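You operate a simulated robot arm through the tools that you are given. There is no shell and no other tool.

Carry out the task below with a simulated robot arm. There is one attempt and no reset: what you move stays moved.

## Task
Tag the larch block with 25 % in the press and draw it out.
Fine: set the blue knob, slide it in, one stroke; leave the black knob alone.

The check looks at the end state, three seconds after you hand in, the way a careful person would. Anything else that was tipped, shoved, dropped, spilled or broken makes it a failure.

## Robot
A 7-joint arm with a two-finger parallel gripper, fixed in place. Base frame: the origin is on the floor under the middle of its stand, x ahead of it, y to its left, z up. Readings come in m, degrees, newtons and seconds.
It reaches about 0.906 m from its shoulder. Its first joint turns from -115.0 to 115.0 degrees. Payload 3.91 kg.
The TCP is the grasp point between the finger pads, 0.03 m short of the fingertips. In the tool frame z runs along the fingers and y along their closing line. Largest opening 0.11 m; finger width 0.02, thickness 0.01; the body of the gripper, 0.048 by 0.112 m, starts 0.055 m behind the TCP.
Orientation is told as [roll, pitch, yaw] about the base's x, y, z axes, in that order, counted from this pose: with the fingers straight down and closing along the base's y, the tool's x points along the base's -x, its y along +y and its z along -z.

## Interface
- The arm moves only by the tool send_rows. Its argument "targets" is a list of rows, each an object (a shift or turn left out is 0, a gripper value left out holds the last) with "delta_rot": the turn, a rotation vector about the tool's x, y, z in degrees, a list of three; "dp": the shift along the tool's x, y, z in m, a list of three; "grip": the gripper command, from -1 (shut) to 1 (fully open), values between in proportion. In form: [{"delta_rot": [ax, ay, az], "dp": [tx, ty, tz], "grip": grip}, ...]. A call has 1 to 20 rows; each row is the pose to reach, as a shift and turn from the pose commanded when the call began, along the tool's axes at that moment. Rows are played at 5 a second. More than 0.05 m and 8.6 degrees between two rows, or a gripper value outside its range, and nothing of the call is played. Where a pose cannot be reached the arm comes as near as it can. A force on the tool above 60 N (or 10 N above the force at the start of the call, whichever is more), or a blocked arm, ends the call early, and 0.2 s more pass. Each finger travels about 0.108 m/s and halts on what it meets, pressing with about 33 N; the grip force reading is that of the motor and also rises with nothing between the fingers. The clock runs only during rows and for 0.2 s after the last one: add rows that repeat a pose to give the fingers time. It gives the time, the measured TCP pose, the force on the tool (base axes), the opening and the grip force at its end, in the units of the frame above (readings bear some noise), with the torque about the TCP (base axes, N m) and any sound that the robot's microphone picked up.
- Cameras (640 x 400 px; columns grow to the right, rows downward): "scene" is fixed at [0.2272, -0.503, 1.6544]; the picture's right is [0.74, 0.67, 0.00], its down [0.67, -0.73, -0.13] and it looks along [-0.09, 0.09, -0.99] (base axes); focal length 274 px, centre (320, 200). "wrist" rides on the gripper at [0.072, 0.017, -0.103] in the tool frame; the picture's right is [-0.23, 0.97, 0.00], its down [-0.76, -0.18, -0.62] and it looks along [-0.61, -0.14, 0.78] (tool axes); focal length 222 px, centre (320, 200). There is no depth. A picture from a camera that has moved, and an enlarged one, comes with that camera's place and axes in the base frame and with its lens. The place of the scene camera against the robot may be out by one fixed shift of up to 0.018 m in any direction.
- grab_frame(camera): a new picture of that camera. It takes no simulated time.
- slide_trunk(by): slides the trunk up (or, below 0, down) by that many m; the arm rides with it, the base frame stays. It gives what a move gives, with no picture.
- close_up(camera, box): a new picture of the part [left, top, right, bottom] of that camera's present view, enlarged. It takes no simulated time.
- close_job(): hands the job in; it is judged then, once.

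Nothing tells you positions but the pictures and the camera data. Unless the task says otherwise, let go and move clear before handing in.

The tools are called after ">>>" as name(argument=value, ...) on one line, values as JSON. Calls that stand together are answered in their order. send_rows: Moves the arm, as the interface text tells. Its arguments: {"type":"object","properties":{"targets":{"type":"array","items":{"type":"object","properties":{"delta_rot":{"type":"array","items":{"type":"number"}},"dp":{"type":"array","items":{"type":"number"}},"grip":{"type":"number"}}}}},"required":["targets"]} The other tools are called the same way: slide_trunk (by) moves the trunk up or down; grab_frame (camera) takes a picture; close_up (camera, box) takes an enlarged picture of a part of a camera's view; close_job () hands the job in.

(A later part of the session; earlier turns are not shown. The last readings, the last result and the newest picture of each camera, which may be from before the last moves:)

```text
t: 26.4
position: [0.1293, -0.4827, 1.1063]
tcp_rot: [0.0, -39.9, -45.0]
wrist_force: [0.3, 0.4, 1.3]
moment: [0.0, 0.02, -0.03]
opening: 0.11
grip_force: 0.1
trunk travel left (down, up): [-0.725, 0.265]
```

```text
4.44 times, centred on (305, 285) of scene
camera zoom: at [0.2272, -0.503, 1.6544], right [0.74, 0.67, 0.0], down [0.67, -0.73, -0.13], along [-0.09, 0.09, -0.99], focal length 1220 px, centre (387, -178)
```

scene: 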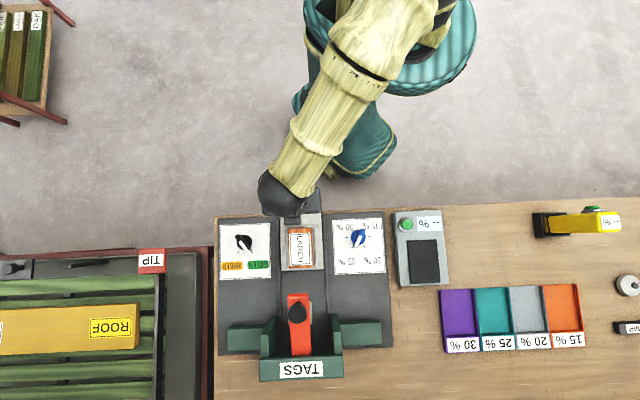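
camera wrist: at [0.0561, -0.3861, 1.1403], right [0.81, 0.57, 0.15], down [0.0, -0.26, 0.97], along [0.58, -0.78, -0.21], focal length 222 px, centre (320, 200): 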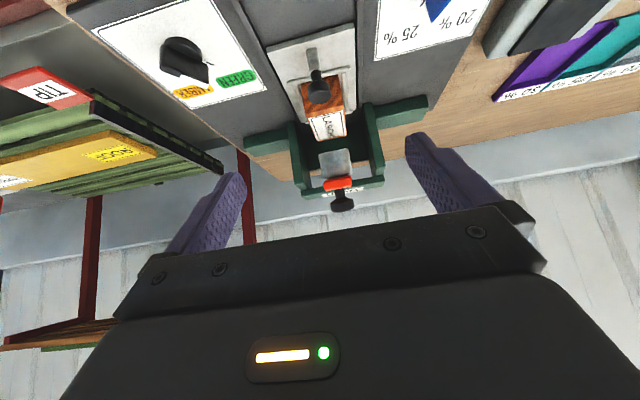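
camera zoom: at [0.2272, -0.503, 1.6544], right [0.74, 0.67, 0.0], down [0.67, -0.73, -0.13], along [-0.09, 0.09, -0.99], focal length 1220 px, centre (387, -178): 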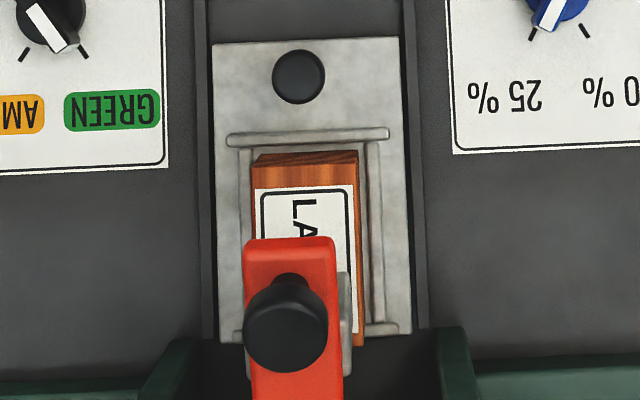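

>>> close_up(camera="wrist", box=[270, 20, 340, 100])

>>> close_up(camera="wrist", box=[300, 80, 390, 160])

>>> close_up(camera="scene", box=[280, 295, 345, 350])

```text
5.00 times, centred on (305, 60) of wrist
camera zoom: at [0.0561, -0.3861, 1.1403], right [0.81, 0.57, 0.15], down [0.0, -0.26, 0.97], along [0.58, -0.78, -0.21], focal length 1111 px, centre (395, 900)
```

zoom: 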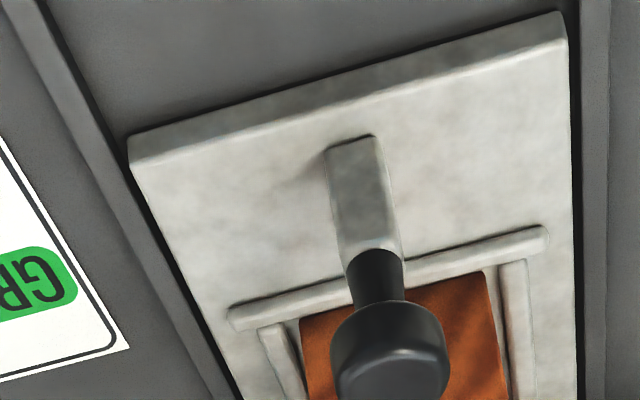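

```text
5.00 times, centred on (345, 120) of wrist
camera zoom: at [0.0561, -0.3861, 1.1403], right [0.81, 0.57, 0.15], down [0.0, -0.26, 0.97], along [0.58, -0.78, -0.21], focal length 1111 px, centre (195, 600)
```

zoom: 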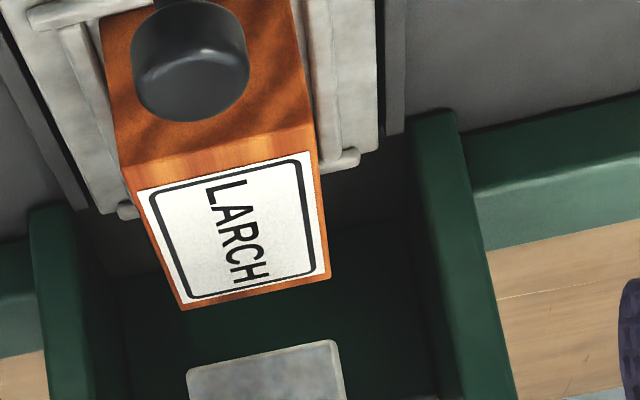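

```text
7.27 times, centred on (312, 322) of scene
camera zoom: at [0.2272, -0.503, 1.6544], right [0.74, 0.67, 0.0], down [0.67, -0.73, -0.13], along [-0.09, 0.09, -0.99], focal length 1996 px, centre (374, -691)
```

zoom: 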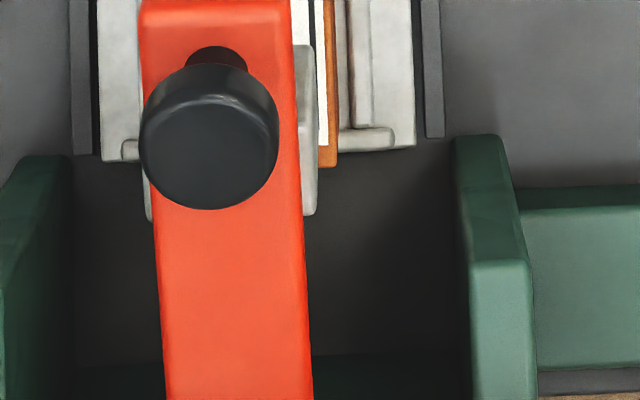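

There's no visible obstacle in front of the sled. The ram centre is about 27 mm further in than the block centre, so the sled has to go deeper. I'll come down behind the handle with closed, vertical fingers and push on it instead of relying on the grip.

>>> send_rows(targets=[{"delta_rot": [0, 8, 0], "dp": [0.006, 0, 0.025], "grip": -1}, {"delta_rot": [0, 16, 0], "dp": [0.0155, 0, 0.06], "grip": -1}, {"delta_rot": [0, 24, 0], "dp": [0.026, 0, 0.094], "grip": -1}, {"delta_rot": [0, 32, 0], "dp": [0.038, 0, 0.128], "grip": -1}, {"delta_rot": [0, 40, 0], "dp": [0.0563, 0, 0.1602], "grip": -1}, {"delta_rot": [0, 40, 0], "dp": [0.0563, 0, 0.1602], "grip": -1}])

>>> grab_frame(camera="wrist")

```text
t: 27.8
position: [0.1731, -0.5226, 0.9475]
tcp_rot: [-0.1, 0.1, -45.0]
wrist_force: [-0.7, 0.5, 0.5]
moment: [0.03, 0.0, 0.02]
opening: 0.0
grip_force: 32.9
trunk travel left (down, up): [-0.725, 0.265]
```

```text
taken
camera wrist: at [0.1348, -0.4615, 1.0517], right [0.85, 0.53, 0.0], down [0.41, -0.66, 0.62], along [0.33, -0.53, -0.78], focal length 222 px, centre (320, 200)
```

wrist: 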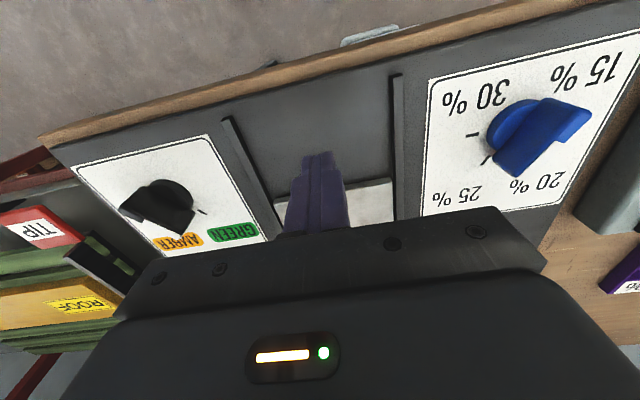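

>>> send_rows(targets=[{"dp": [-0.015, -0.002, 0.003], "grip": -1}, {"dp": [-0.03, -0.002, 0.003], "grip": -1}, {"dp": [-0.038, -0.002, 0.003], "grip": -1}, {"dp": [-0.043, -0.002, 0.003], "grip": -1}, {"dp": [-0.048, -0.002, 0.003], "grip": -1}, {"dp": [-0.053, -0.002, 0.003], "grip": -1}, {"dp": [-0.053, -0.002, 0.003], "grip": -1}])

>>> close_up(camera="scene", box=[270, 230, 345, 350])

>>> grab_frame(camera="wrist")

```text
t: 29.4
position: [0.2021, -0.558, 0.9442]
tcp_rot: [0.3, 0.5, -45.1]
wrist_force: [-30.5, 36.8, -5.0]
moment: [0.04, 0.1, 0.16]
opening: 0.0
grip_force: 33.2
trunk travel left (down, up): [-0.725, 0.265]
```

```text
3.33 times, centred on (308, 290) of scene
camera zoom: at [0.2272, -0.503, 1.6544], right [0.74, 0.67, 0.0], down [0.67, -0.73, -0.13], along [-0.09, 0.09, -0.99], focal length 915 px, centre (362, -100)
```

zoom: 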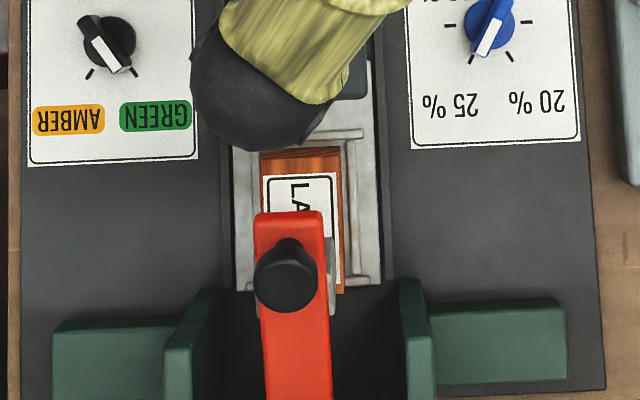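

```text
taken
camera wrist: at [0.1636, -0.4967, 1.0491], right [0.85, 0.53, 0.0], down [0.41, -0.67, 0.61], along [0.32, -0.52, -0.79], focal length 222 px, centre (320, 200)
```

wrist: 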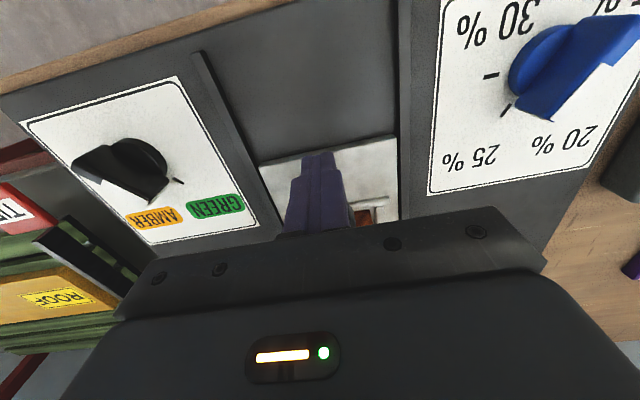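

With 47 N against the handle the sled no longer moves. Its total travel comes to about 0.12 m, so it's on its end stop with the block under the ram. I'll back off, rise and take a clear look before the stroke.

>>> send_rows(targets=[{"dp": [0.015, 0, 0], "grip": -1}, {"dp": [0.035, 0, 0], "grip": -1}, {"dp": [0.05, 0, -0.02], "grip": -1}, {"dp": [0.05, 0, -0.06], "grip": -1}, {"dp": [0.05, 0, -0.1], "grip": -1}, {"dp": [0.05, 0, -0.14], "grip": -1}, {"dp": [0.05, 0, -0.18], "grip": -1}, {"dp": [0.05, 0, -0.22], "grip": -1}, {"dp": [0.05, 0, -0.22], "grip": -1}])

>>> grab_frame(camera="wrist")

>>> close_up(camera="scene", box=[270, 230, 345, 350])

```text
t: 31.4
position: [0.1715, -0.5302, 1.1658]
tcp_rot: [0.0, -0.1, -44.9]
wrist_force: [0.1, -0.4, 0.2]
moment: [0.0, 0.01, 0.01]
opening: 0.0
grip_force: 32.8
trunk travel left (down, up): [-0.725, 0.265]
```

```text
taken
camera wrist: at [0.1337, -0.4673, 1.2693], right [0.85, 0.53, 0.0], down [0.41, -0.66, 0.62], along [0.33, -0.53, -0.78], focal length 222 px, centre (320, 200)
```

wrist: 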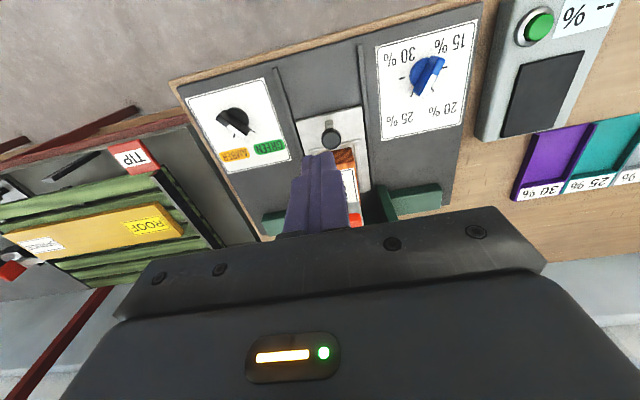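

```text
3.33 times, centred on (308, 290) of scene
camera zoom: at [0.2272, -0.503, 1.6544], right [0.74, 0.67, 0.0], down [0.67, -0.73, -0.13], along [-0.09, 0.09, -0.99], focal length 915 px, centre (362, -100)
```

zoom: 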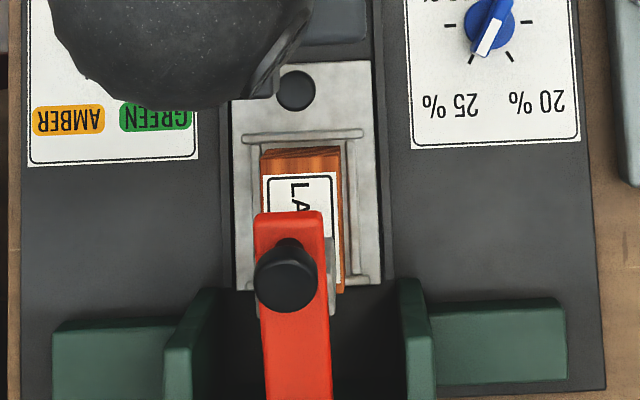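

The sled stayed in. I only get one stroke, so first I want a side view to check that the block lies under the ram. I'm moving high over to the blue-knob side to look across the press.

>>> send_rows(targets=[{"delta_rot": [0, 0, 7.5], "dp": [-0.012, 0.0275, 0], "grip": -1}, {"delta_rot": [0, 0, 15], "dp": [-0.024, 0.055, 0], "grip": -0.5}, {"delta_rot": [0, 0, 22.5], "dp": [-0.036, 0.0825, 0], "grip": 0}, {"delta_rot": [0, 0, 30], "dp": [-0.048, 0.11, 0], "grip": 0.5}, {"delta_rot": [0, 0, 37.5], "dp": [-0.06, 0.1375, 0], "grip": 1}, {"delta_rot": [0, 0, 45], "dp": [-0.072, 0.165, 0], "grip": 1}, {"delta_rot": [0, 0, 52.5], "dp": [-0.084, 0.1925, 0.005], "grip": 1}, {"delta_rot": [0, 0, 60], "dp": [-0.096, 0.22, 0.01], "grip": 1}, {"delta_rot": [0, 0, 67.5], "dp": [-0.108, 0.2475, 0.016], "grip": 1}, {"delta_rot": [0, 0, 75], "dp": [-0.119, 0.275, 0.016], "grip": 1}, {"delta_rot": [0, 0, 75], "dp": [-0.119, 0.275, 0.016], "grip": 1}])

>>> grab_frame(camera="wrist")

```text
t: 33.8
position: [0.4509, -0.4175, 1.1482]
tcp_rot: [0.1, 0.0, -120.1]
wrist_force: [0.1, -0.9, -1.0]
moment: [-0.02, -0.02, -0.04]
opening: 0.1102
grip_force: 0.1
trunk travel left (down, up): [-0.725, 0.265]
```

```text
taken
camera wrist: at [0.5022, -0.3645, 1.2517], right [0.73, -0.69, 0.0], down [-0.54, -0.57, 0.62], along [-0.43, -0.45, -0.78], focal length 222 px, centre (320, 200)
```

wrist: 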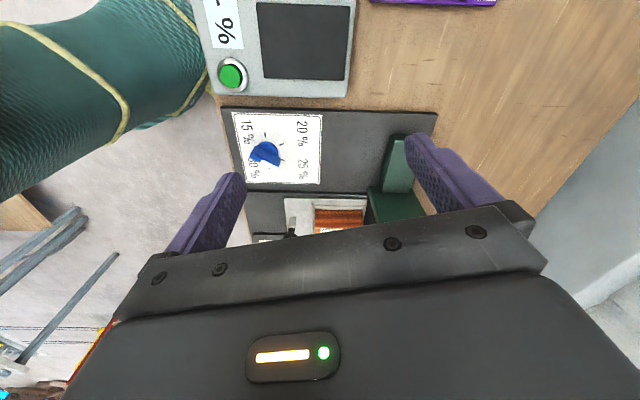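

>>> send_rows(targets=[{"delta_rot": [0, -8, 0], "dp": [-0.004, 0.0135, 0.01]}, {"delta_rot": [0, -16, 0], "dp": [-0.008, 0.027, 0.02]}, {"delta_rot": [0, -24, 0], "dp": [-0.012, 0.0405, 0.03]}, {"delta_rot": [0, -32, 0], "dp": [-0.015, 0.054, 0.04]}, {"delta_rot": [0, -40, 0], "dp": [-0.018, 0.0676, 0.05]}, {"delta_rot": [0, -40, 0], "dp": [-0.018, 0.0676, 0.05]}])

>>> grab_frame(camera="wrist")

>>> close_up(camera="wrist", box=[220, 60, 440, 220])

```text
t: 35.2
position: [0.5009, -0.4678, 1.0986]
tcp_rot: [0.0, -40.2, -120.0]
wrist_force: [-0.8, -0.5, 0.2]
moment: [0.0, 0.02, 0.01]
opening: 0.1101
grip_force: 0.1
trunk travel left (down, up): [-0.725, 0.265]
```

```text
taken
camera wrist: at [0.577, -0.3721, 1.131], right [0.76, -0.64, 0.15], down [-0.24, -0.07, 0.97], along [-0.61, -0.77, -0.21], focal length 222 px, centre (320, 200)
```

wrist: 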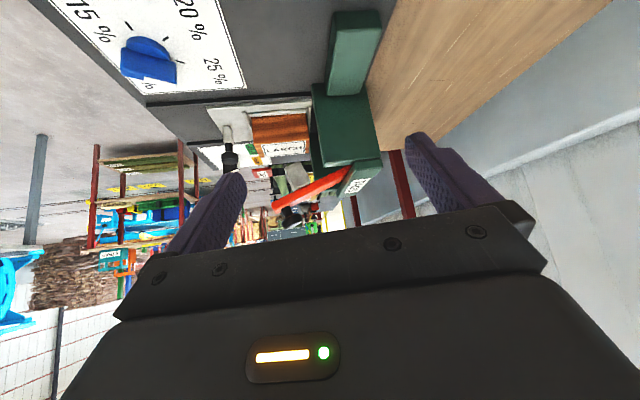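

```text
2.50 times, centred on (330, 140) of wrist
camera zoom: at [0.577, -0.3721, 1.131], right [0.76, -0.64, 0.15], down [-0.24, -0.07, 0.97], along [-0.61, -0.77, -0.21], focal length 555 px, centre (295, 350)
```

zoom: 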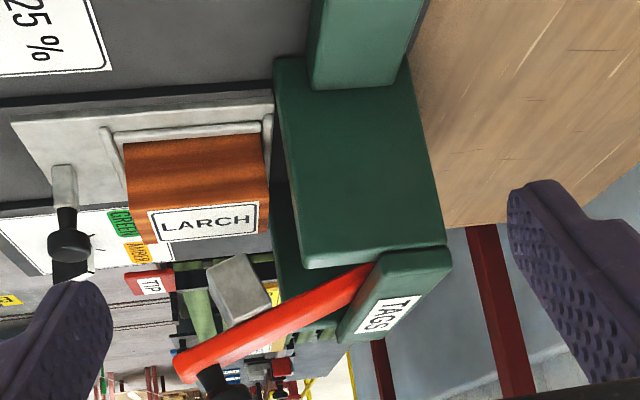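

>>> close_up(camera="wrist", box=[250, 90, 380, 200])

>>> close_up(camera="wrist", box=[200, 80, 340, 240])

>>> grab_frame(camera="scene")

>>> close_up(camera="scene", box=[270, 290, 340, 360])

```text
3.64 times, centred on (315, 145) of wrist
camera zoom: at [0.577, -0.3721, 1.131], right [0.76, -0.64, 0.15], down [-0.24, -0.07, 0.97], along [-0.61, -0.77, -0.21], focal length 808 px, centre (338, 400)
```

zoom: 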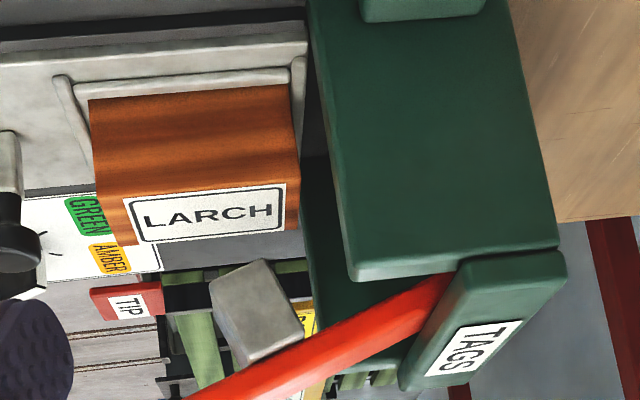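

```text
2.50 times, centred on (270, 160) of wrist
camera zoom: at [0.577, -0.3721, 1.131], right [0.76, -0.64, 0.15], down [-0.24, -0.07, 0.97], along [-0.61, -0.77, -0.21], focal length 555 px, centre (445, 300)
```

zoom: 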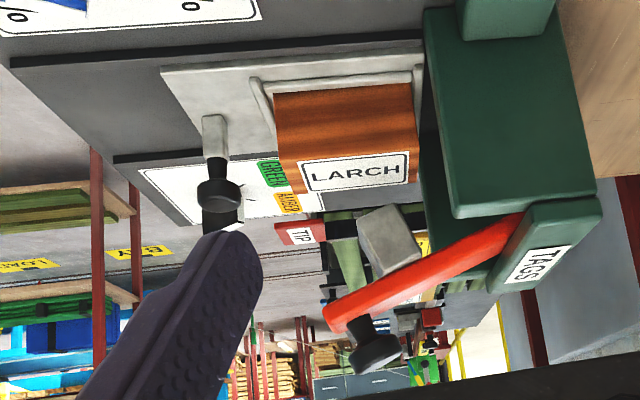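

```text
taken
```

scene: 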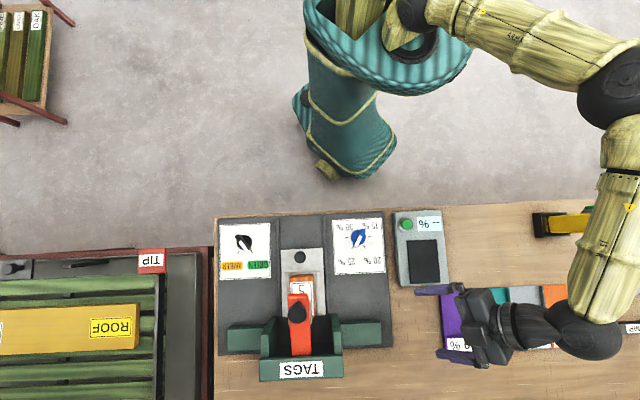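

```text
5.71 times, centred on (305, 325) of scene
camera zoom: at [0.2272, -0.503, 1.6544], right [0.74, 0.67, 0.0], down [0.67, -0.73, -0.13], along [-0.09, 0.09, -0.99], focal length 1568 px, centre (406, -514)
```

zoom: 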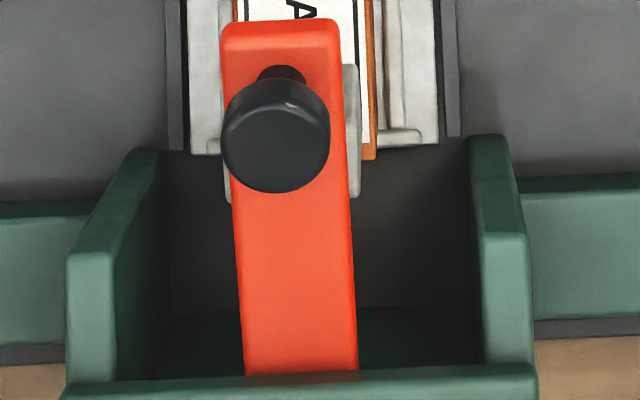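

>>> close_up(camera="wrist", box=[290, 140, 350, 200])

>>> close_up(camera="wrist", box=[260, 100, 350, 170])

```text
6.67 times, centred on (320, 170) of wrist
camera zoom: at [0.577, -0.3721, 1.131], right [0.76, -0.64, 0.15], down [-0.24, -0.07, 0.97], along [-0.61, -0.77, -0.21], focal length 1481 px, centre (320, 400)
```

zoom: 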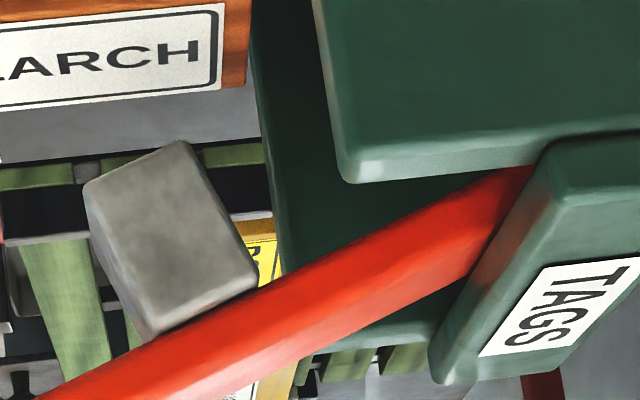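

```text
5.71 times, centred on (305, 135) of wrist
camera zoom: at [0.577, -0.3721, 1.131], right [0.76, -0.64, 0.15], down [-0.24, -0.07, 0.97], along [-0.61, -0.77, -0.21], focal length 1269 px, centre (406, 571)
```

zoom: 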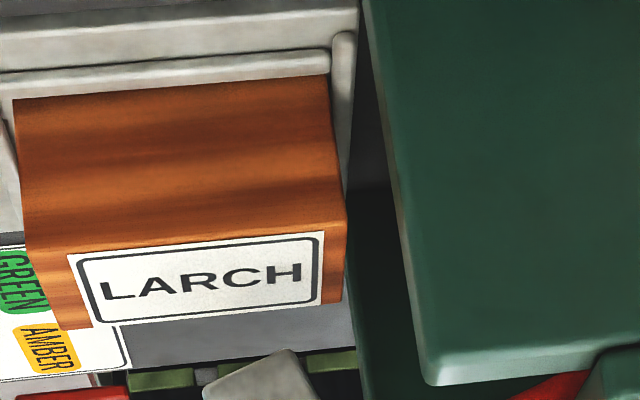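

The side view settles it. The lever hinges at the back, and after about 19° of travel the ram comes flat onto the block top at z≈0.944. At its end stop the block spans f 0.61–0.71 and the ram lands at 0.67–0.70, fully on the block. I'll straighten up, rise and go back over the lever with closed fingers.

>>> send_rows(targets=[{"delta_rot": [0, 8, 0], "dp": [-0.0142, 0, -0.0168], "grip": 1}, {"delta_rot": [0, 16, 0], "dp": [-0.0284, 0, -0.0336], "grip": 0.5}, {"delta_rot": [0, 24, 0], "dp": [-0.0426, 0, -0.0504], "grip": 0}, {"delta_rot": [0, 32, 0], "dp": [-0.0568, 0, -0.0672], "grip": -0.5}, {"delta_rot": [0, 40.2, 0], "dp": [-0.071, 0, -0.084], "grip": -1}, {"delta_rot": [0, 40.2, 0], "dp": [-0.071, 0, -0.084], "grip": -1}])

```text
t: 36.6
position: [0.4994, -0.4656, 1.2082]
tcp_rot: [0.0, 0.3, -120.0]
wrist_force: [1.2, 0.2, -0.3]
moment: [-0.02, 0.01, 0.02]
opening: 0.0
grip_force: 32.8
trunk travel left (down, up): [-0.725, 0.265]
```

>>> send_rows(targets=[{"delta_rot": [0, 0, -7.5], "dp": [-0.0259, -0.0093, 0]}, {"delta_rot": [0, 0, -15], "dp": [-0.0518, -0.0185, 0]}, {"delta_rot": [0, 0, -22.5], "dp": [-0.0776, -0.0278, 0]}, {"delta_rot": [0, 0, -30], "dp": [-0.1035, -0.037, 0]}, {"delta_rot": [0, 0, -37.5], "dp": [-0.1294, -0.0463, 0]}, {"delta_rot": [0, 0, -45], "dp": [-0.1553, -0.0555, 0]}, {"delta_rot": [0, 0, -52.5], "dp": [-0.1812, -0.0648, 0]}, {"delta_rot": [0, 0, -60], "dp": [-0.207, -0.074, 0]}, {"delta_rot": [0, 0, -67.5], "dp": [-0.2329, -0.0833, 0]}, {"delta_rot": [0, 0, -75], "dp": [-0.2588, -0.0925, 0]}, {"delta_rot": [0, 0, -75], "dp": [-0.2588, -0.0925, 0]}])

>>> grab_frame(camera="wrist")

>>> grab_frame(camera="scene")

```text
t: 39.0
position: [0.2792, -0.6145, 1.1973]
tcp_rot: [0.2, 0.1, -44.9]
wrist_force: [0.2, 0.2, 0.1]
moment: [-0.03, -0.02, -0.04]
opening: 0.0
grip_force: 33.0
out of reach, approached as far as the arm can: row 5, 6, 7, 8, 9, 10, 11
trunk travel left (down, up): [-0.725, 0.265]
```

```text
taken
camera wrist: at [0.2398, -0.5535, 1.3012], right [0.85, 0.53, 0.0], down [0.41, -0.67, 0.62], along [0.33, -0.53, -0.78], focal length 222 px, centre (320, 200)
```

wrist: 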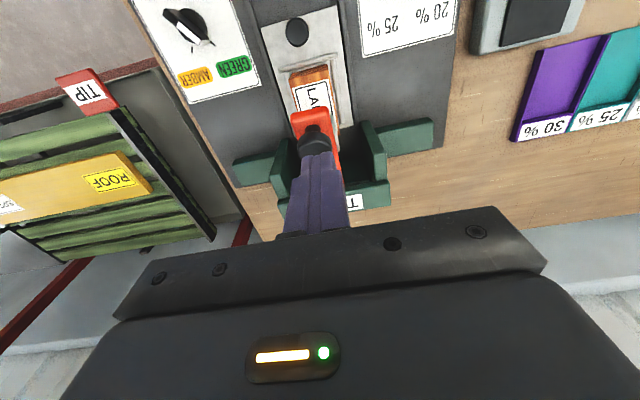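

```text
taken
```

scene: 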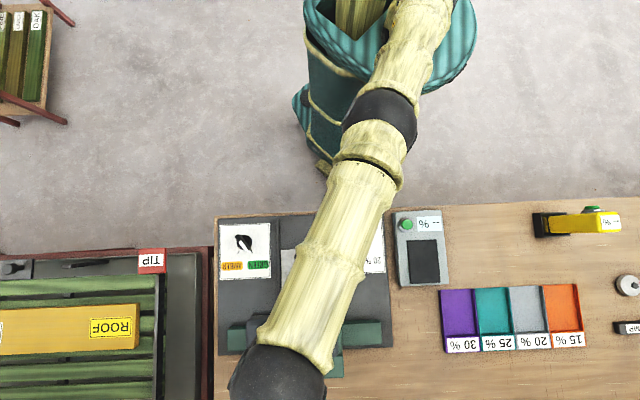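

The arm is nearly fully stretched here and stopped about 3 cm short because the shoulder is too low. I'll raise the trunk 0.15 m, which lifts the gripper clear, and then come back down with more reach.

>>> slide_trunk(by=0.15)

```text
t: 40.7
position: [0.2789, -0.6153, 1.3486]
tcp_rot: [0.2, 0.0, -45.0]
wrist_force: [-0.4, 0.4, -0.3]
moment: [-0.03, 0.01, -0.03]
opening: 0.0
grip_force: 32.7
trunk travel left (down, up): [-0.875, 0.115]
```

>>> send_rows(targets=[{"dp": [0, -0.003, 0.04]}, {"dp": [0, -0.006, 0.08]}, {"dp": [0, -0.009, 0.115]}, {"dp": [-0.01, -0.012, 0.148]}, {"dp": [-0.027, -0.012, 0.148]}, {"dp": [-0.027, -0.012, 0.148]}])

>>> grab_frame(camera="wrist")

>>> close_up(camera="wrist", box=[240, 60, 400, 220])

```text
t: 42.1
position: [0.286, -0.6426, 1.1976]
tcp_rot: [0.2, 0.1, -44.9]
wrist_force: [0.2, -0.1, 0.5]
moment: [0.0, 0.02, 0.01]
opening: 0.0
grip_force: 32.6
trunk travel left (down, up): [-0.875, 0.115]
```

```text
taken
camera wrist: at [0.2466, -0.5803, 1.3018], right [0.85, 0.53, 0.0], down [0.41, -0.67, 0.62], along [0.33, -0.53, -0.78], focal length 222 px, centre (320, 200)
```

wrist: 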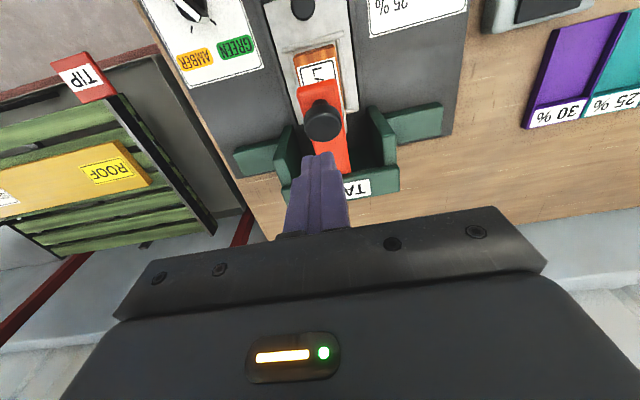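

```text
2.50 times, centred on (320, 140) of wrist
camera zoom: at [0.2466, -0.5803, 1.3018], right [0.85, 0.53, 0.0], down [0.41, -0.67, 0.62], along [0.33, -0.53, -0.78], focal length 555 px, centre (320, 350)
```

zoom: 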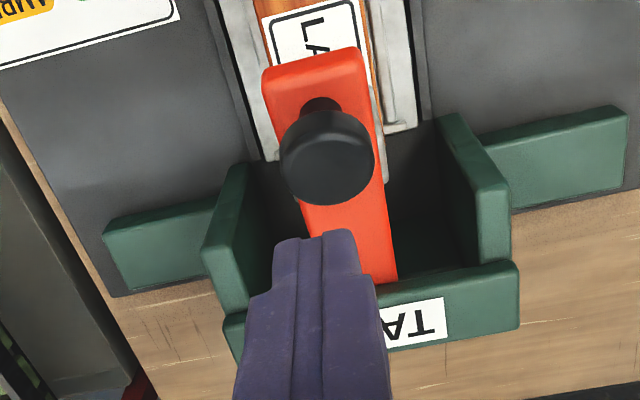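

The fingertips are now over the lever handle, whose top is at about f 0.66, z 1.09. I'll come down onto it and start pressing slowly, checking force and picture partway.

>>> send_rows(targets=[{"dp": [0, 0.003, 0.035], "grip": -1}, {"dp": [0, 0.003, 0.063], "grip": -1}, {"dp": [0, 0.003, 0.073], "grip": -1}, {"dp": [0.002, 0.003, 0.081], "grip": -1}, {"dp": [0.004, 0.003, 0.089], "grip": -1}, {"dp": [0.004, 0.003, 0.089], "grip": -1}])

>>> grab_frame(camera="wrist")

>>> close_up(camera="wrist", box=[240, 60, 400, 220])

```text
t: 43.5
position: [0.2893, -0.6368, 1.1107]
tcp_rot: [0.2, 0.0, -45.0]
wrist_force: [-0.6, 0.2, 2.1]
moment: [0.01, 0.02, -0.02]
opening: 0.0
grip_force: 33.1
trunk travel left (down, up): [-0.875, 0.115]
```

```text
taken
camera wrist: at [0.2496, -0.5754, 1.2143], right [0.85, 0.53, 0.0], down [0.41, -0.67, 0.62], along [0.33, -0.53, -0.78], focal length 222 px, centre (320, 200)
```

wrist: 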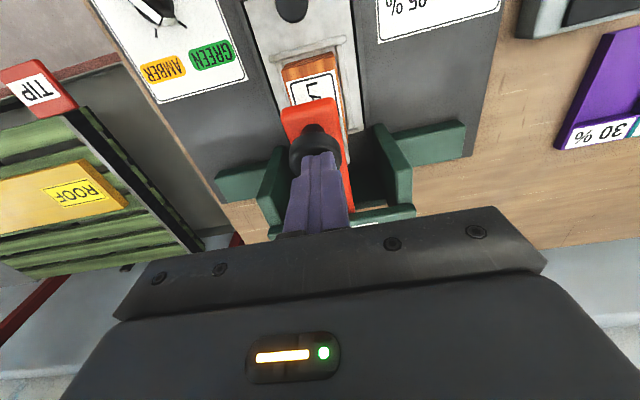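

```text
2.50 times, centred on (320, 140) of wrist
camera zoom: at [0.2496, -0.5754, 1.2143], right [0.85, 0.53, 0.0], down [0.41, -0.67, 0.62], along [0.33, -0.53, -0.78], focal length 555 px, centre (320, 350)
```

zoom: 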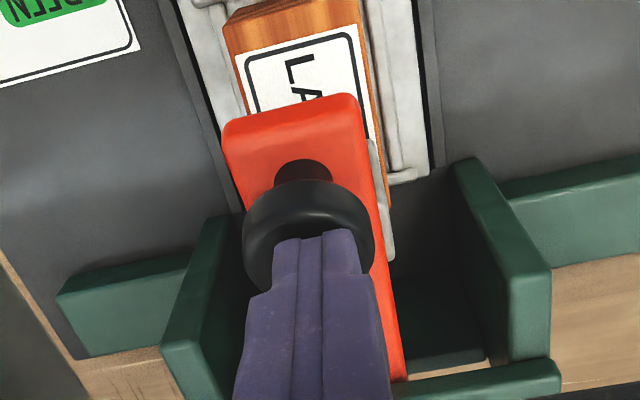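

>>> send_rows(targets=[{"dp": [0.0025, 0, 0.008], "grip": -1}, {"dp": [0.005, 0, 0.016], "grip": -1}, {"dp": [0.0075, 0, 0.024], "grip": -1}, {"dp": [0.01, 0, 0.032], "grip": -1}, {"dp": [0.0115, 0, 0.037], "grip": -1}, {"dp": [0.0115, 0, 0.037], "grip": -1}])

>>> close_up(camera="wrist", box=[240, 60, 400, 220])

```text
t: 44.9
position: [0.2806, -0.6285, 1.0742]
tcp_rot: [0.2, 0.1, -45.0]
wrist_force: [-0.7, -0.3, 3.8]
moment: [0.03, 0.03, -0.05]
opening: 0.0
grip_force: 33.0
trunk travel left (down, up): [-0.875, 0.115]
```

```text
2.50 times, centred on (320, 140) of wrist
camera zoom: at [0.2414, -0.5672, 1.1776], right [0.85, 0.53, 0.0], down [0.41, -0.67, 0.62], along [0.33, -0.53, -0.78], focal length 555 px, centre (320, 350)
```

zoom: 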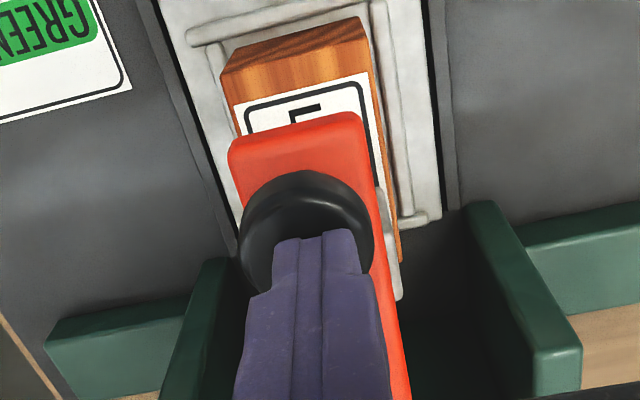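

The lever follows easily at about 4 N and isn't at the bottom yet. I'll continue in small steps until the force rises.

>>> send_rows(targets=[{"dp": [0.001, 0, 0.004], "grip": -1}, {"dp": [0.002, 0, 0.008], "grip": -1}, {"dp": [0.003, 0, 0.012], "grip": -1}, {"dp": [0.003, 0, 0.012], "grip": -1}])

>>> close_up(camera="wrist", box=[240, 60, 400, 220])

```text
t: 45.9
position: [0.2785, -0.6266, 1.0658]
tcp_rot: [0.0, -0.4, -45.0]
wrist_force: [3.6, -7.0, 26.1]
moment: [-0.22, -0.01, 0.09]
opening: 0.0
grip_force: 32.9
trunk travel left (down, up): [-0.875, 0.115]
```

```text
2.50 times, centred on (320, 140) of wrist
camera zoom: at [0.2393, -0.5645, 1.1691], right [0.85, 0.53, 0.0], down [0.41, -0.66, 0.63], along [0.33, -0.53, -0.78], focal length 555 px, centre (320, 350)
```

zoom: 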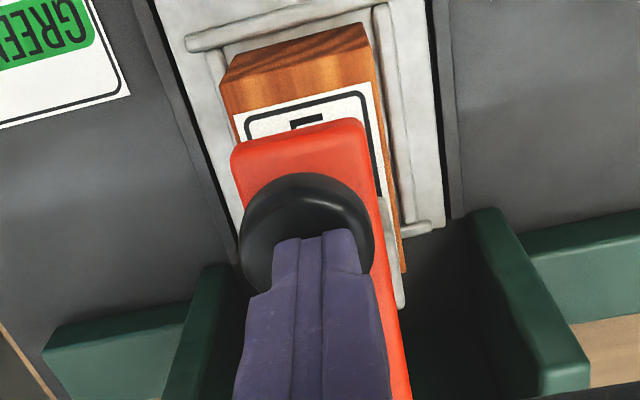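

The lever met resistance at 26 N with the ram on the block. I'll press 3 mm further to be sure the stroke is complete.

>>> send_rows(targets=[{"dp": [0, 0, 0.0015], "grip": -1}, {"dp": [0, 0, 0.003], "grip": -1}, {"dp": [0, 0, 0.004], "grip": -1}, {"dp": [0, 0, 0.004], "grip": -1}])

>>> close_up(camera="wrist", box=[240, 60, 400, 220])

```text
t: 46.9
position: [0.2776, -0.6271, 1.0658]
tcp_rot: [0.0, -0.7, -44.9]
wrist_force: [3.2, -3.6, 45.5]
moment: [-0.2, 0.04, 0.07]
opening: 0.0
grip_force: 33.2
trunk travel left (down, up): [-0.875, 0.115]
```

```text
2.50 times, centred on (320, 140) of wrist
camera zoom: at [0.2389, -0.5637, 1.1684], right [0.85, 0.53, 0.0], down [0.41, -0.66, 0.63], along [0.33, -0.54, -0.77], focal length 555 px, centre (320, 350)
```

zoom: 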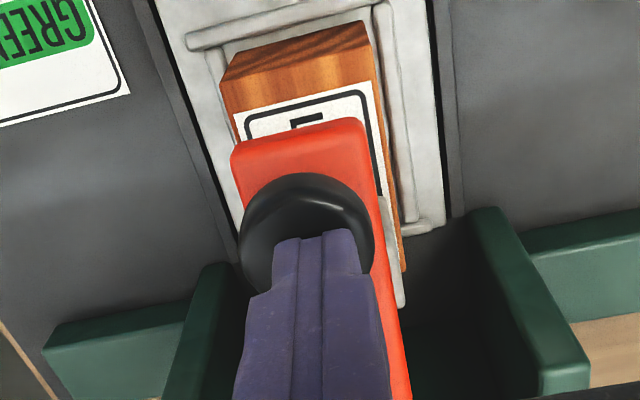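

The lever is on its hard stop (45 N, no further motion), so that was one full stroke. Now I lift off, let the lever spring back and check the block.

>>> send_rows(targets=[{"dp": [0, 0, -0.006], "grip": -1}, {"dp": [-0.004, 0, -0.02], "grip": -1}, {"dp": [-0.01, 0, -0.04], "grip": -1}, {"dp": [-0.014, 0, -0.065], "grip": -1}, {"dp": [-0.005, 0, -0.1], "grip": -1}, {"dp": [0.02, 0, -0.135], "grip": -1}, {"dp": [0.02, 0, -0.135], "grip": -1}])

>>> close_up(camera="wrist", box=[240, 40, 440, 220])

>>> grab_frame(camera="wrist")

```text
t: 48.5
position: [0.266, -0.6139, 1.1933]
tcp_rot: [0.3, 0.1, -45.0]
wrist_force: [-0.1, -0.3, 0.1]
moment: [0.03, 0.0, 0.02]
opening: 0.0
grip_force: 33.2
trunk travel left (down, up): [-0.875, 0.115]
```

```text
2.22 times, centred on (340, 130) of wrist
camera zoom: at [0.2269, -0.5516, 1.2972], right [0.85, 0.53, 0.0], down [0.41, -0.67, 0.62], along [0.33, -0.53, -0.78], focal length 494 px, centre (276, 356)
```

zoom: 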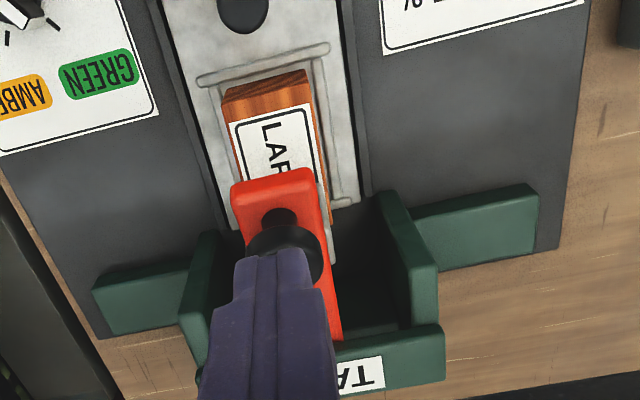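

```text
taken
camera wrist: at [0.2269, -0.5516, 1.2972], right [0.85, 0.53, 0.0], down [0.41, -0.67, 0.62], along [0.33, -0.53, -0.78], focal length 222 px, centre (320, 200)
```

wrist: 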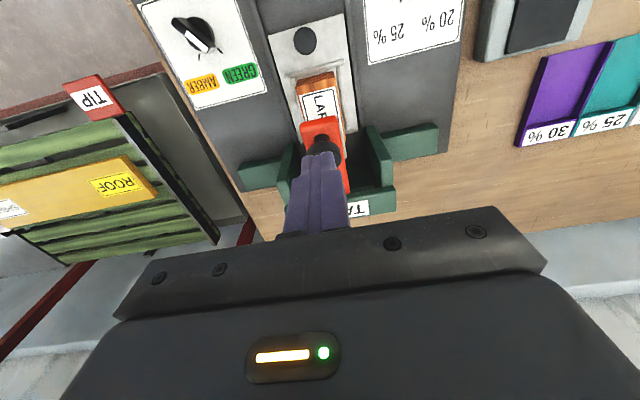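

>>> send_rows(targets=[{"dp": [0.035, 0, 0]}, {"dp": [0.07, 0, 0]}, {"dp": [0.105, 0, 0], "grip": -0.5}, {"dp": [0.14, 0, 0], "grip": 0.27}, {"dp": [0.17, 0, 0], "grip": 0.27}, {"dp": [0.17, 0, 0], "grip": 0.27}])

>>> close_up(camera="scene", box=[260, 230, 345, 350])

>>> grab_frame(camera="wrist")

```text
t: 49.9
position: [0.1452, -0.4915, 1.1927]
tcp_rot: [0.1, 0.1, -45.0]
wrist_force: [0.2, 0.0, -0.9]
moment: [0.04, 0.01, 0.02]
opening: 0.0697
grip_force: 0.1
trunk travel left (down, up): [-0.875, 0.115]
```

```text
3.33 times, centred on (302, 290) of scene
camera zoom: at [0.2272, -0.503, 1.6544], right [0.74, 0.67, 0.0], down [0.67, -0.73, -0.13], along [-0.09, 0.09, -0.99], focal length 915 px, centre (378, -100)
```

zoom: 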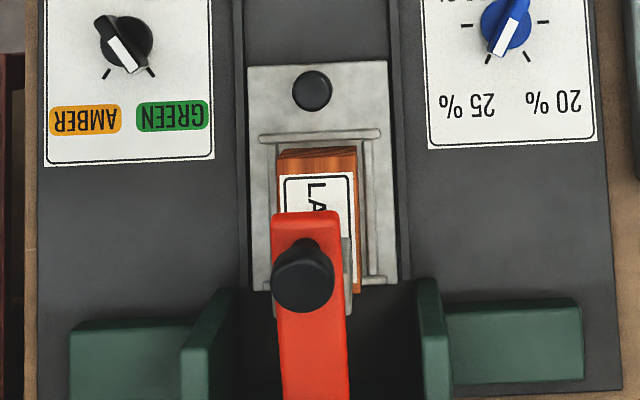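

```text
taken
camera wrist: at [0.1068, -0.4296, 1.2964], right [0.85, 0.53, 0.0], down [0.41, -0.67, 0.62], along [0.33, -0.53, -0.78], focal length 222 px, centre (320, 200)
```

wrist: 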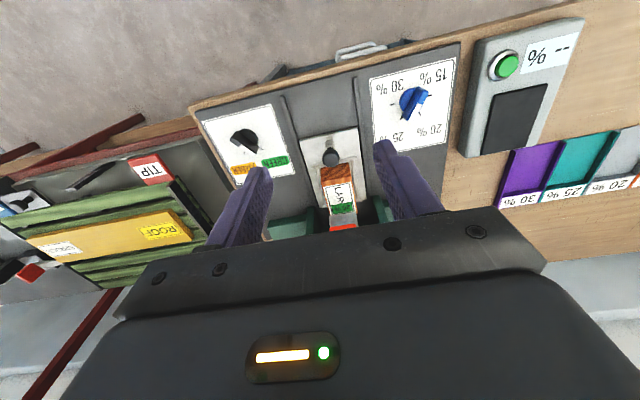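

>>> close_up(camera="wrist", box=[290, 120, 400, 240])

>>> close_up(camera="wrist", box=[315, 160, 375, 235])

```text
3.33 times, centred on (345, 180) of wrist
camera zoom: at [0.1068, -0.4296, 1.2964], right [0.85, 0.53, 0.0], down [0.41, -0.67, 0.62], along [0.33, -0.53, -0.78], focal length 740 px, centre (237, 267)
```

zoom: 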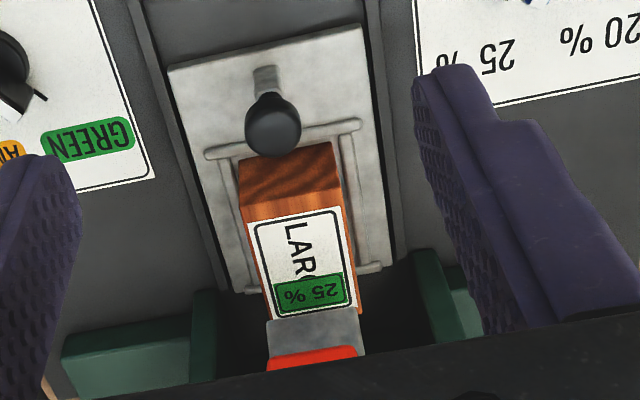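

```text
5.33 times, centred on (345, 198) of wrist
camera zoom: at [0.1068, -0.4296, 1.2964], right [0.85, 0.53, 0.0], down [0.41, -0.67, 0.62], along [0.33, -0.53, -0.78], focal length 1185 px, centre (187, 213)
```

zoom: 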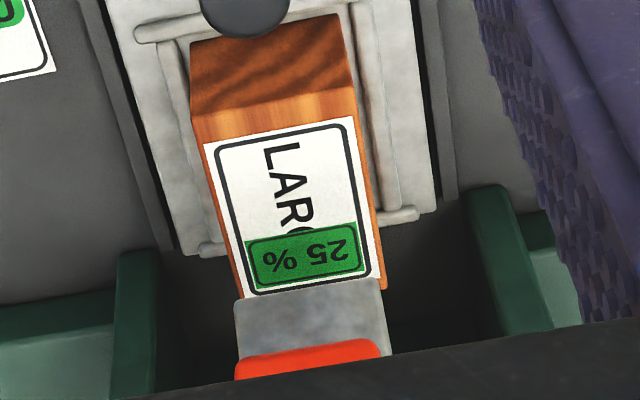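

The block now carries a green "25 %" tag, so the stroke worked, and the sled is still in. Next I lower the trunk again and grip the handle to draw the sled out.

>>> slide_trunk(by=-0.15)

```text
t: 51.7
position: [0.1446, -0.4912, 1.0426]
tcp_rot: [0.2, 0.1, -45.0]
wrist_force: [0.4, -0.2, 0.1]
moment: [-0.03, -0.04, 0.01]
opening: 0.0701
grip_force: 0.0
trunk travel left (down, up): [-0.725, 0.265]
```

>>> send_rows(targets=[{"delta_rot": [0, -5, 0], "dp": [-0.03, -0.0015, 0]}, {"delta_rot": [0, -10, 0], "dp": [-0.06, -0.003, 0]}, {"delta_rot": [0, -15, 0], "dp": [-0.09, -0.0045, 0]}, {"delta_rot": [0, -15, 0], "dp": [-0.112, -0.0045, 0.01]}, {"delta_rot": [0, -15, 0], "dp": [-0.112, -0.0045, 0.01]}])

>>> grab_frame(camera="wrist")

```text
t: 52.9
position: [0.2221, -0.5735, 1.0342]
tcp_rot: [0.2, -15.0, -45.1]
wrist_force: [0.1, 0.6, -0.2]
moment: [-0.01, 0.0, -0.01]
opening: 0.07
grip_force: 0.1
trunk travel left (down, up): [-0.725, 0.265]
```

```text
taken
camera wrist: at [0.1658, -0.4949, 1.1159], right [0.84, 0.53, 0.06], down [0.28, -0.53, 0.8], along [0.46, -0.66, -0.6], focal length 222 px, centre (320, 200)
```

wrist: 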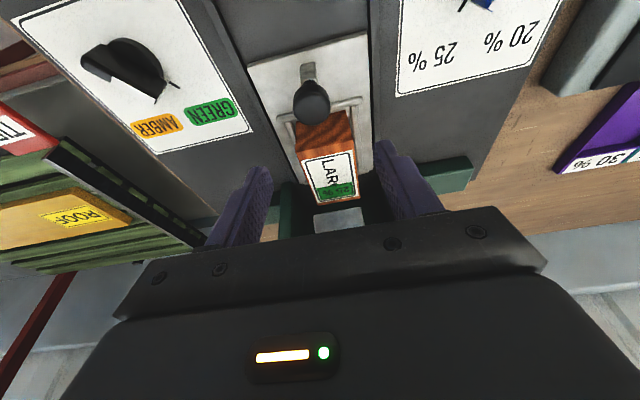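

>>> send_rows(targets=[{"dp": [0.0078, 0, 0.029], "grip": 0.27}, {"dp": [0.0155, 0, 0.058], "grip": 0.27}, {"dp": [0.0228, 0, 0.085], "grip": 0.27}, {"dp": [0.0228, 0, 0.085], "grip": 0.27}])

>>> grab_frame(camera="wrist")

```text
t: 53.9
position: [0.222, -0.5731, 0.9445]
tcp_rot: [0.3, -15.0, -45.1]
wrist_force: [-0.5, 0.1, 0.6]
moment: [-0.02, 0.01, 0.0]
opening: 0.0699
grip_force: 0.1
trunk travel left (down, up): [-0.725, 0.265]
```

```text
taken
camera wrist: at [0.1662, -0.4939, 1.0267], right [0.84, 0.53, 0.06], down [0.28, -0.53, 0.8], along [0.46, -0.66, -0.6], focal length 222 px, centre (320, 200)
```

wrist: 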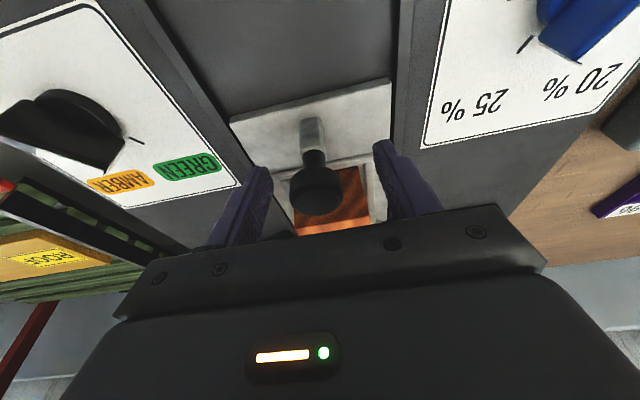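

>>> send_rows(targets=[{"dp": [0, -0.0005, 0], "grip": -0.3}, {"dp": [0, -0.0005, 0], "grip": -1}, {"dp": [0, -0.0005, 0], "grip": -1}, {"dp": [0, -0.0005, 0], "grip": -1}])

```text
t: 54.9
position: [0.2196, -0.5749, 0.945]
tcp_rot: [0.1, -15.0, -45.1]
wrist_force: [-5.8, -5.1, 0.5]
moment: [-0.05, 0.03, -0.1]
opening: 0.0294
grip_force: 44.9
trunk travel left (down, up): [-0.725, 0.265]
```

The handle is gripped (29 mm). I'm now drawing the sled out smoothly over its 12 cm travel.

>>> send_rows(targets=[{"dp": [0.0058, -0.001, -0.0016], "grip": -1}, {"dp": [0.0164, -0.001, -0.0044], "grip": -1}, {"dp": [0.028, -0.001, -0.0075], "grip": -1}, {"dp": [0.0396, -0.001, -0.0106], "grip": -1}, {"dp": [0.0512, -0.001, -0.0137], "grip": -1}, {"dp": [0.0628, -0.001, -0.0168], "grip": -1}, {"dp": [0.0744, -0.001, -0.0199], "grip": -1}, {"dp": [0.086, -0.001, -0.023], "grip": -1}, {"dp": [0.0976, -0.001, -0.0261], "grip": -1}, {"dp": [0.1063, -0.001, -0.0285], "grip": -1}, {"dp": [0.1121, -0.001, -0.03], "grip": -1}, {"dp": [0.1121, -0.001, -0.03], "grip": -1}])

>>> grab_frame(camera="wrist")

>>> close_up(camera="scene", box=[210, 195, 400, 390])

```text
t: 57.5
position: [0.1385, -0.4922, 0.9446]
tcp_rot: [0.1, -15.1, -45.0]
wrist_force: [-0.5, 1.8, 8.4]
moment: [0.22, 0.22, 0.04]
opening: 0.0291
grip_force: 45.0
trunk travel left (down, up): [-0.725, 0.265]
```

```text
taken
camera wrist: at [0.0823, -0.4132, 1.0267], right [0.84, 0.53, 0.06], down [0.28, -0.53, 0.8], along [0.46, -0.66, -0.6], focal length 222 px, centre (320, 200)
```

wrist: 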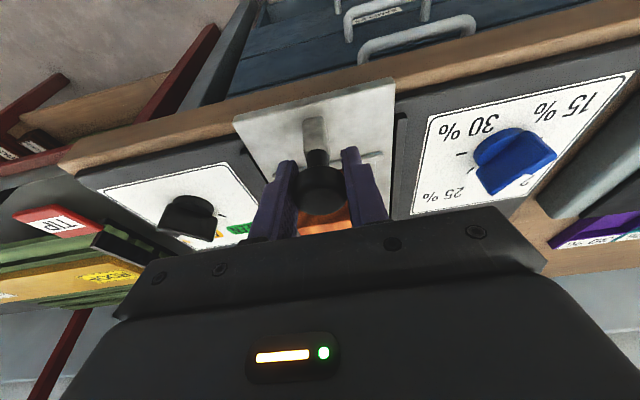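

```text
2.05 times, centred on (305, 292) of scene
camera zoom: at [0.2272, -0.503, 1.6544], right [0.74, 0.67, 0.0], down [0.67, -0.73, -0.13], along [-0.09, 0.09, -0.99], focal length 563 px, centre (351, 10)
```

zoom: 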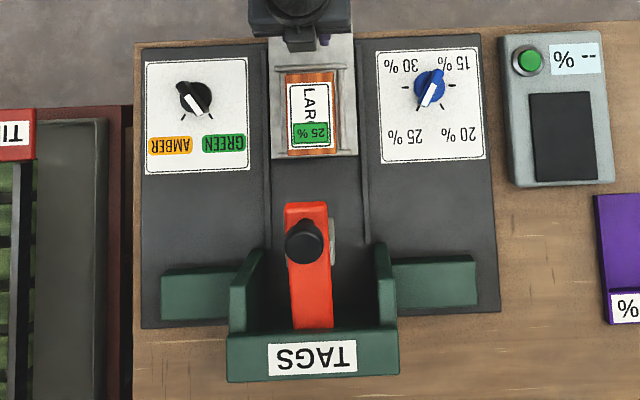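

The sled is within about 4 mm of where it started, with the tag in view. I'll ease it back the last few millimetres to its stop.

>>> send_rows(targets=[{"dp": [0.0019, 0, -0.0005], "grip": -1}, {"dp": [0.0039, 0, -0.001], "grip": -1}, {"dp": [0.0048, 0, -0.0013], "grip": -1}, {"dp": [0.0048, 0, -0.0013], "grip": -1}])

>>> close_up(camera="scene", box=[270, 195, 330, 280])

```text
t: 58.5
position: [0.1352, -0.4891, 0.9445]
tcp_rot: [0.2, -15.1, -45.1]
wrist_force: [4.9, -5.8, 8.4]
moment: [0.0, -0.17, -0.07]
opening: 0.0295
grip_force: 44.9
trunk travel left (down, up): [-0.725, 0.265]
```

```text
4.71 times, centred on (300, 238) of scene
camera zoom: at [0.2272, -0.503, 1.6544], right [0.74, 0.67, 0.0], down [0.67, -0.73, -0.13], along [-0.09, 0.09, -0.99], focal length 1292 px, centre (414, 24)
```

zoom: 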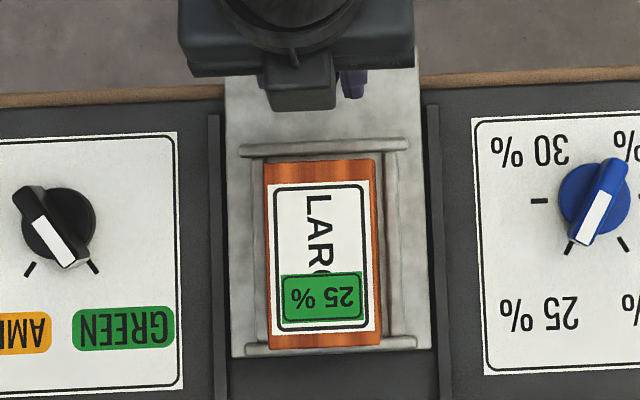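

The tool now feels the home stop, and the sled edge is back where it started with the 25 % tag on the block. I'll let go, rise straight up and move clear.

>>> send_rows(targets=[{"dp": [0, 0, 0], "grip": -0.4}, {"dp": [0, 0, 0], "grip": 0.3}, {"dp": [0, 0, 0], "grip": 0.3}, {"dp": [0, 0, 0], "grip": 0.3}, {"dp": [-0.0078, 0, -0.029], "grip": 0.3}, {"dp": [-0.0155, 0, -0.058], "grip": 0.3}, {"dp": [-0.0259, 0, -0.0966], "grip": 0.3}, {"dp": [-0.0362, 0, -0.1352], "grip": 0.3}, {"dp": [-0.0362, 0, -0.1352], "grip": 0.3}])

>>> grab_frame(camera="wrist")

>>> grab_frame(camera="scene")

```text
t: 60.5
position: [0.1361, -0.4931, 1.0826]
tcp_rot: [0.2, -14.8, -45.1]
wrist_force: [-0.5, 0.2, -0.3]
moment: [0.0, 0.03, -0.02]
opening: 0.0713
grip_force: 0.0
trunk travel left (down, up): [-0.725, 0.265]
```

```text
taken
camera wrist: at [0.0805, -0.413, 1.1663], right [0.84, 0.53, 0.06], down [0.28, -0.53, 0.8], along [0.46, -0.66, -0.6], focal length 222 px, centre (320, 200)
```

wrist: 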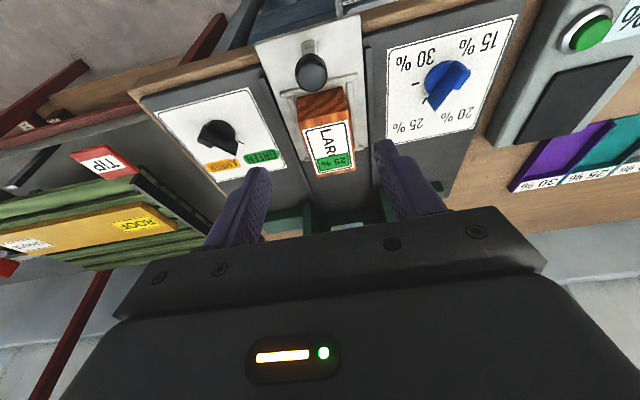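

```text
taken
```

scene: 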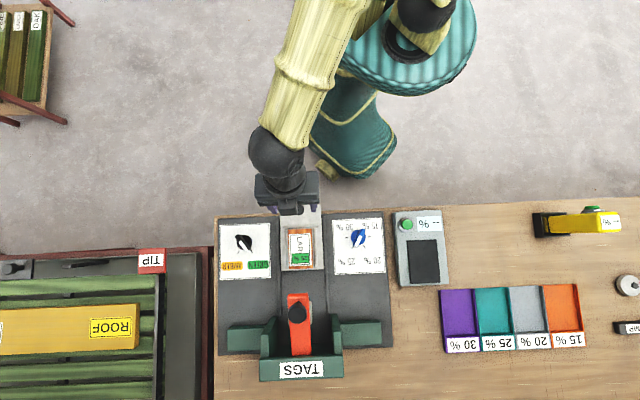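

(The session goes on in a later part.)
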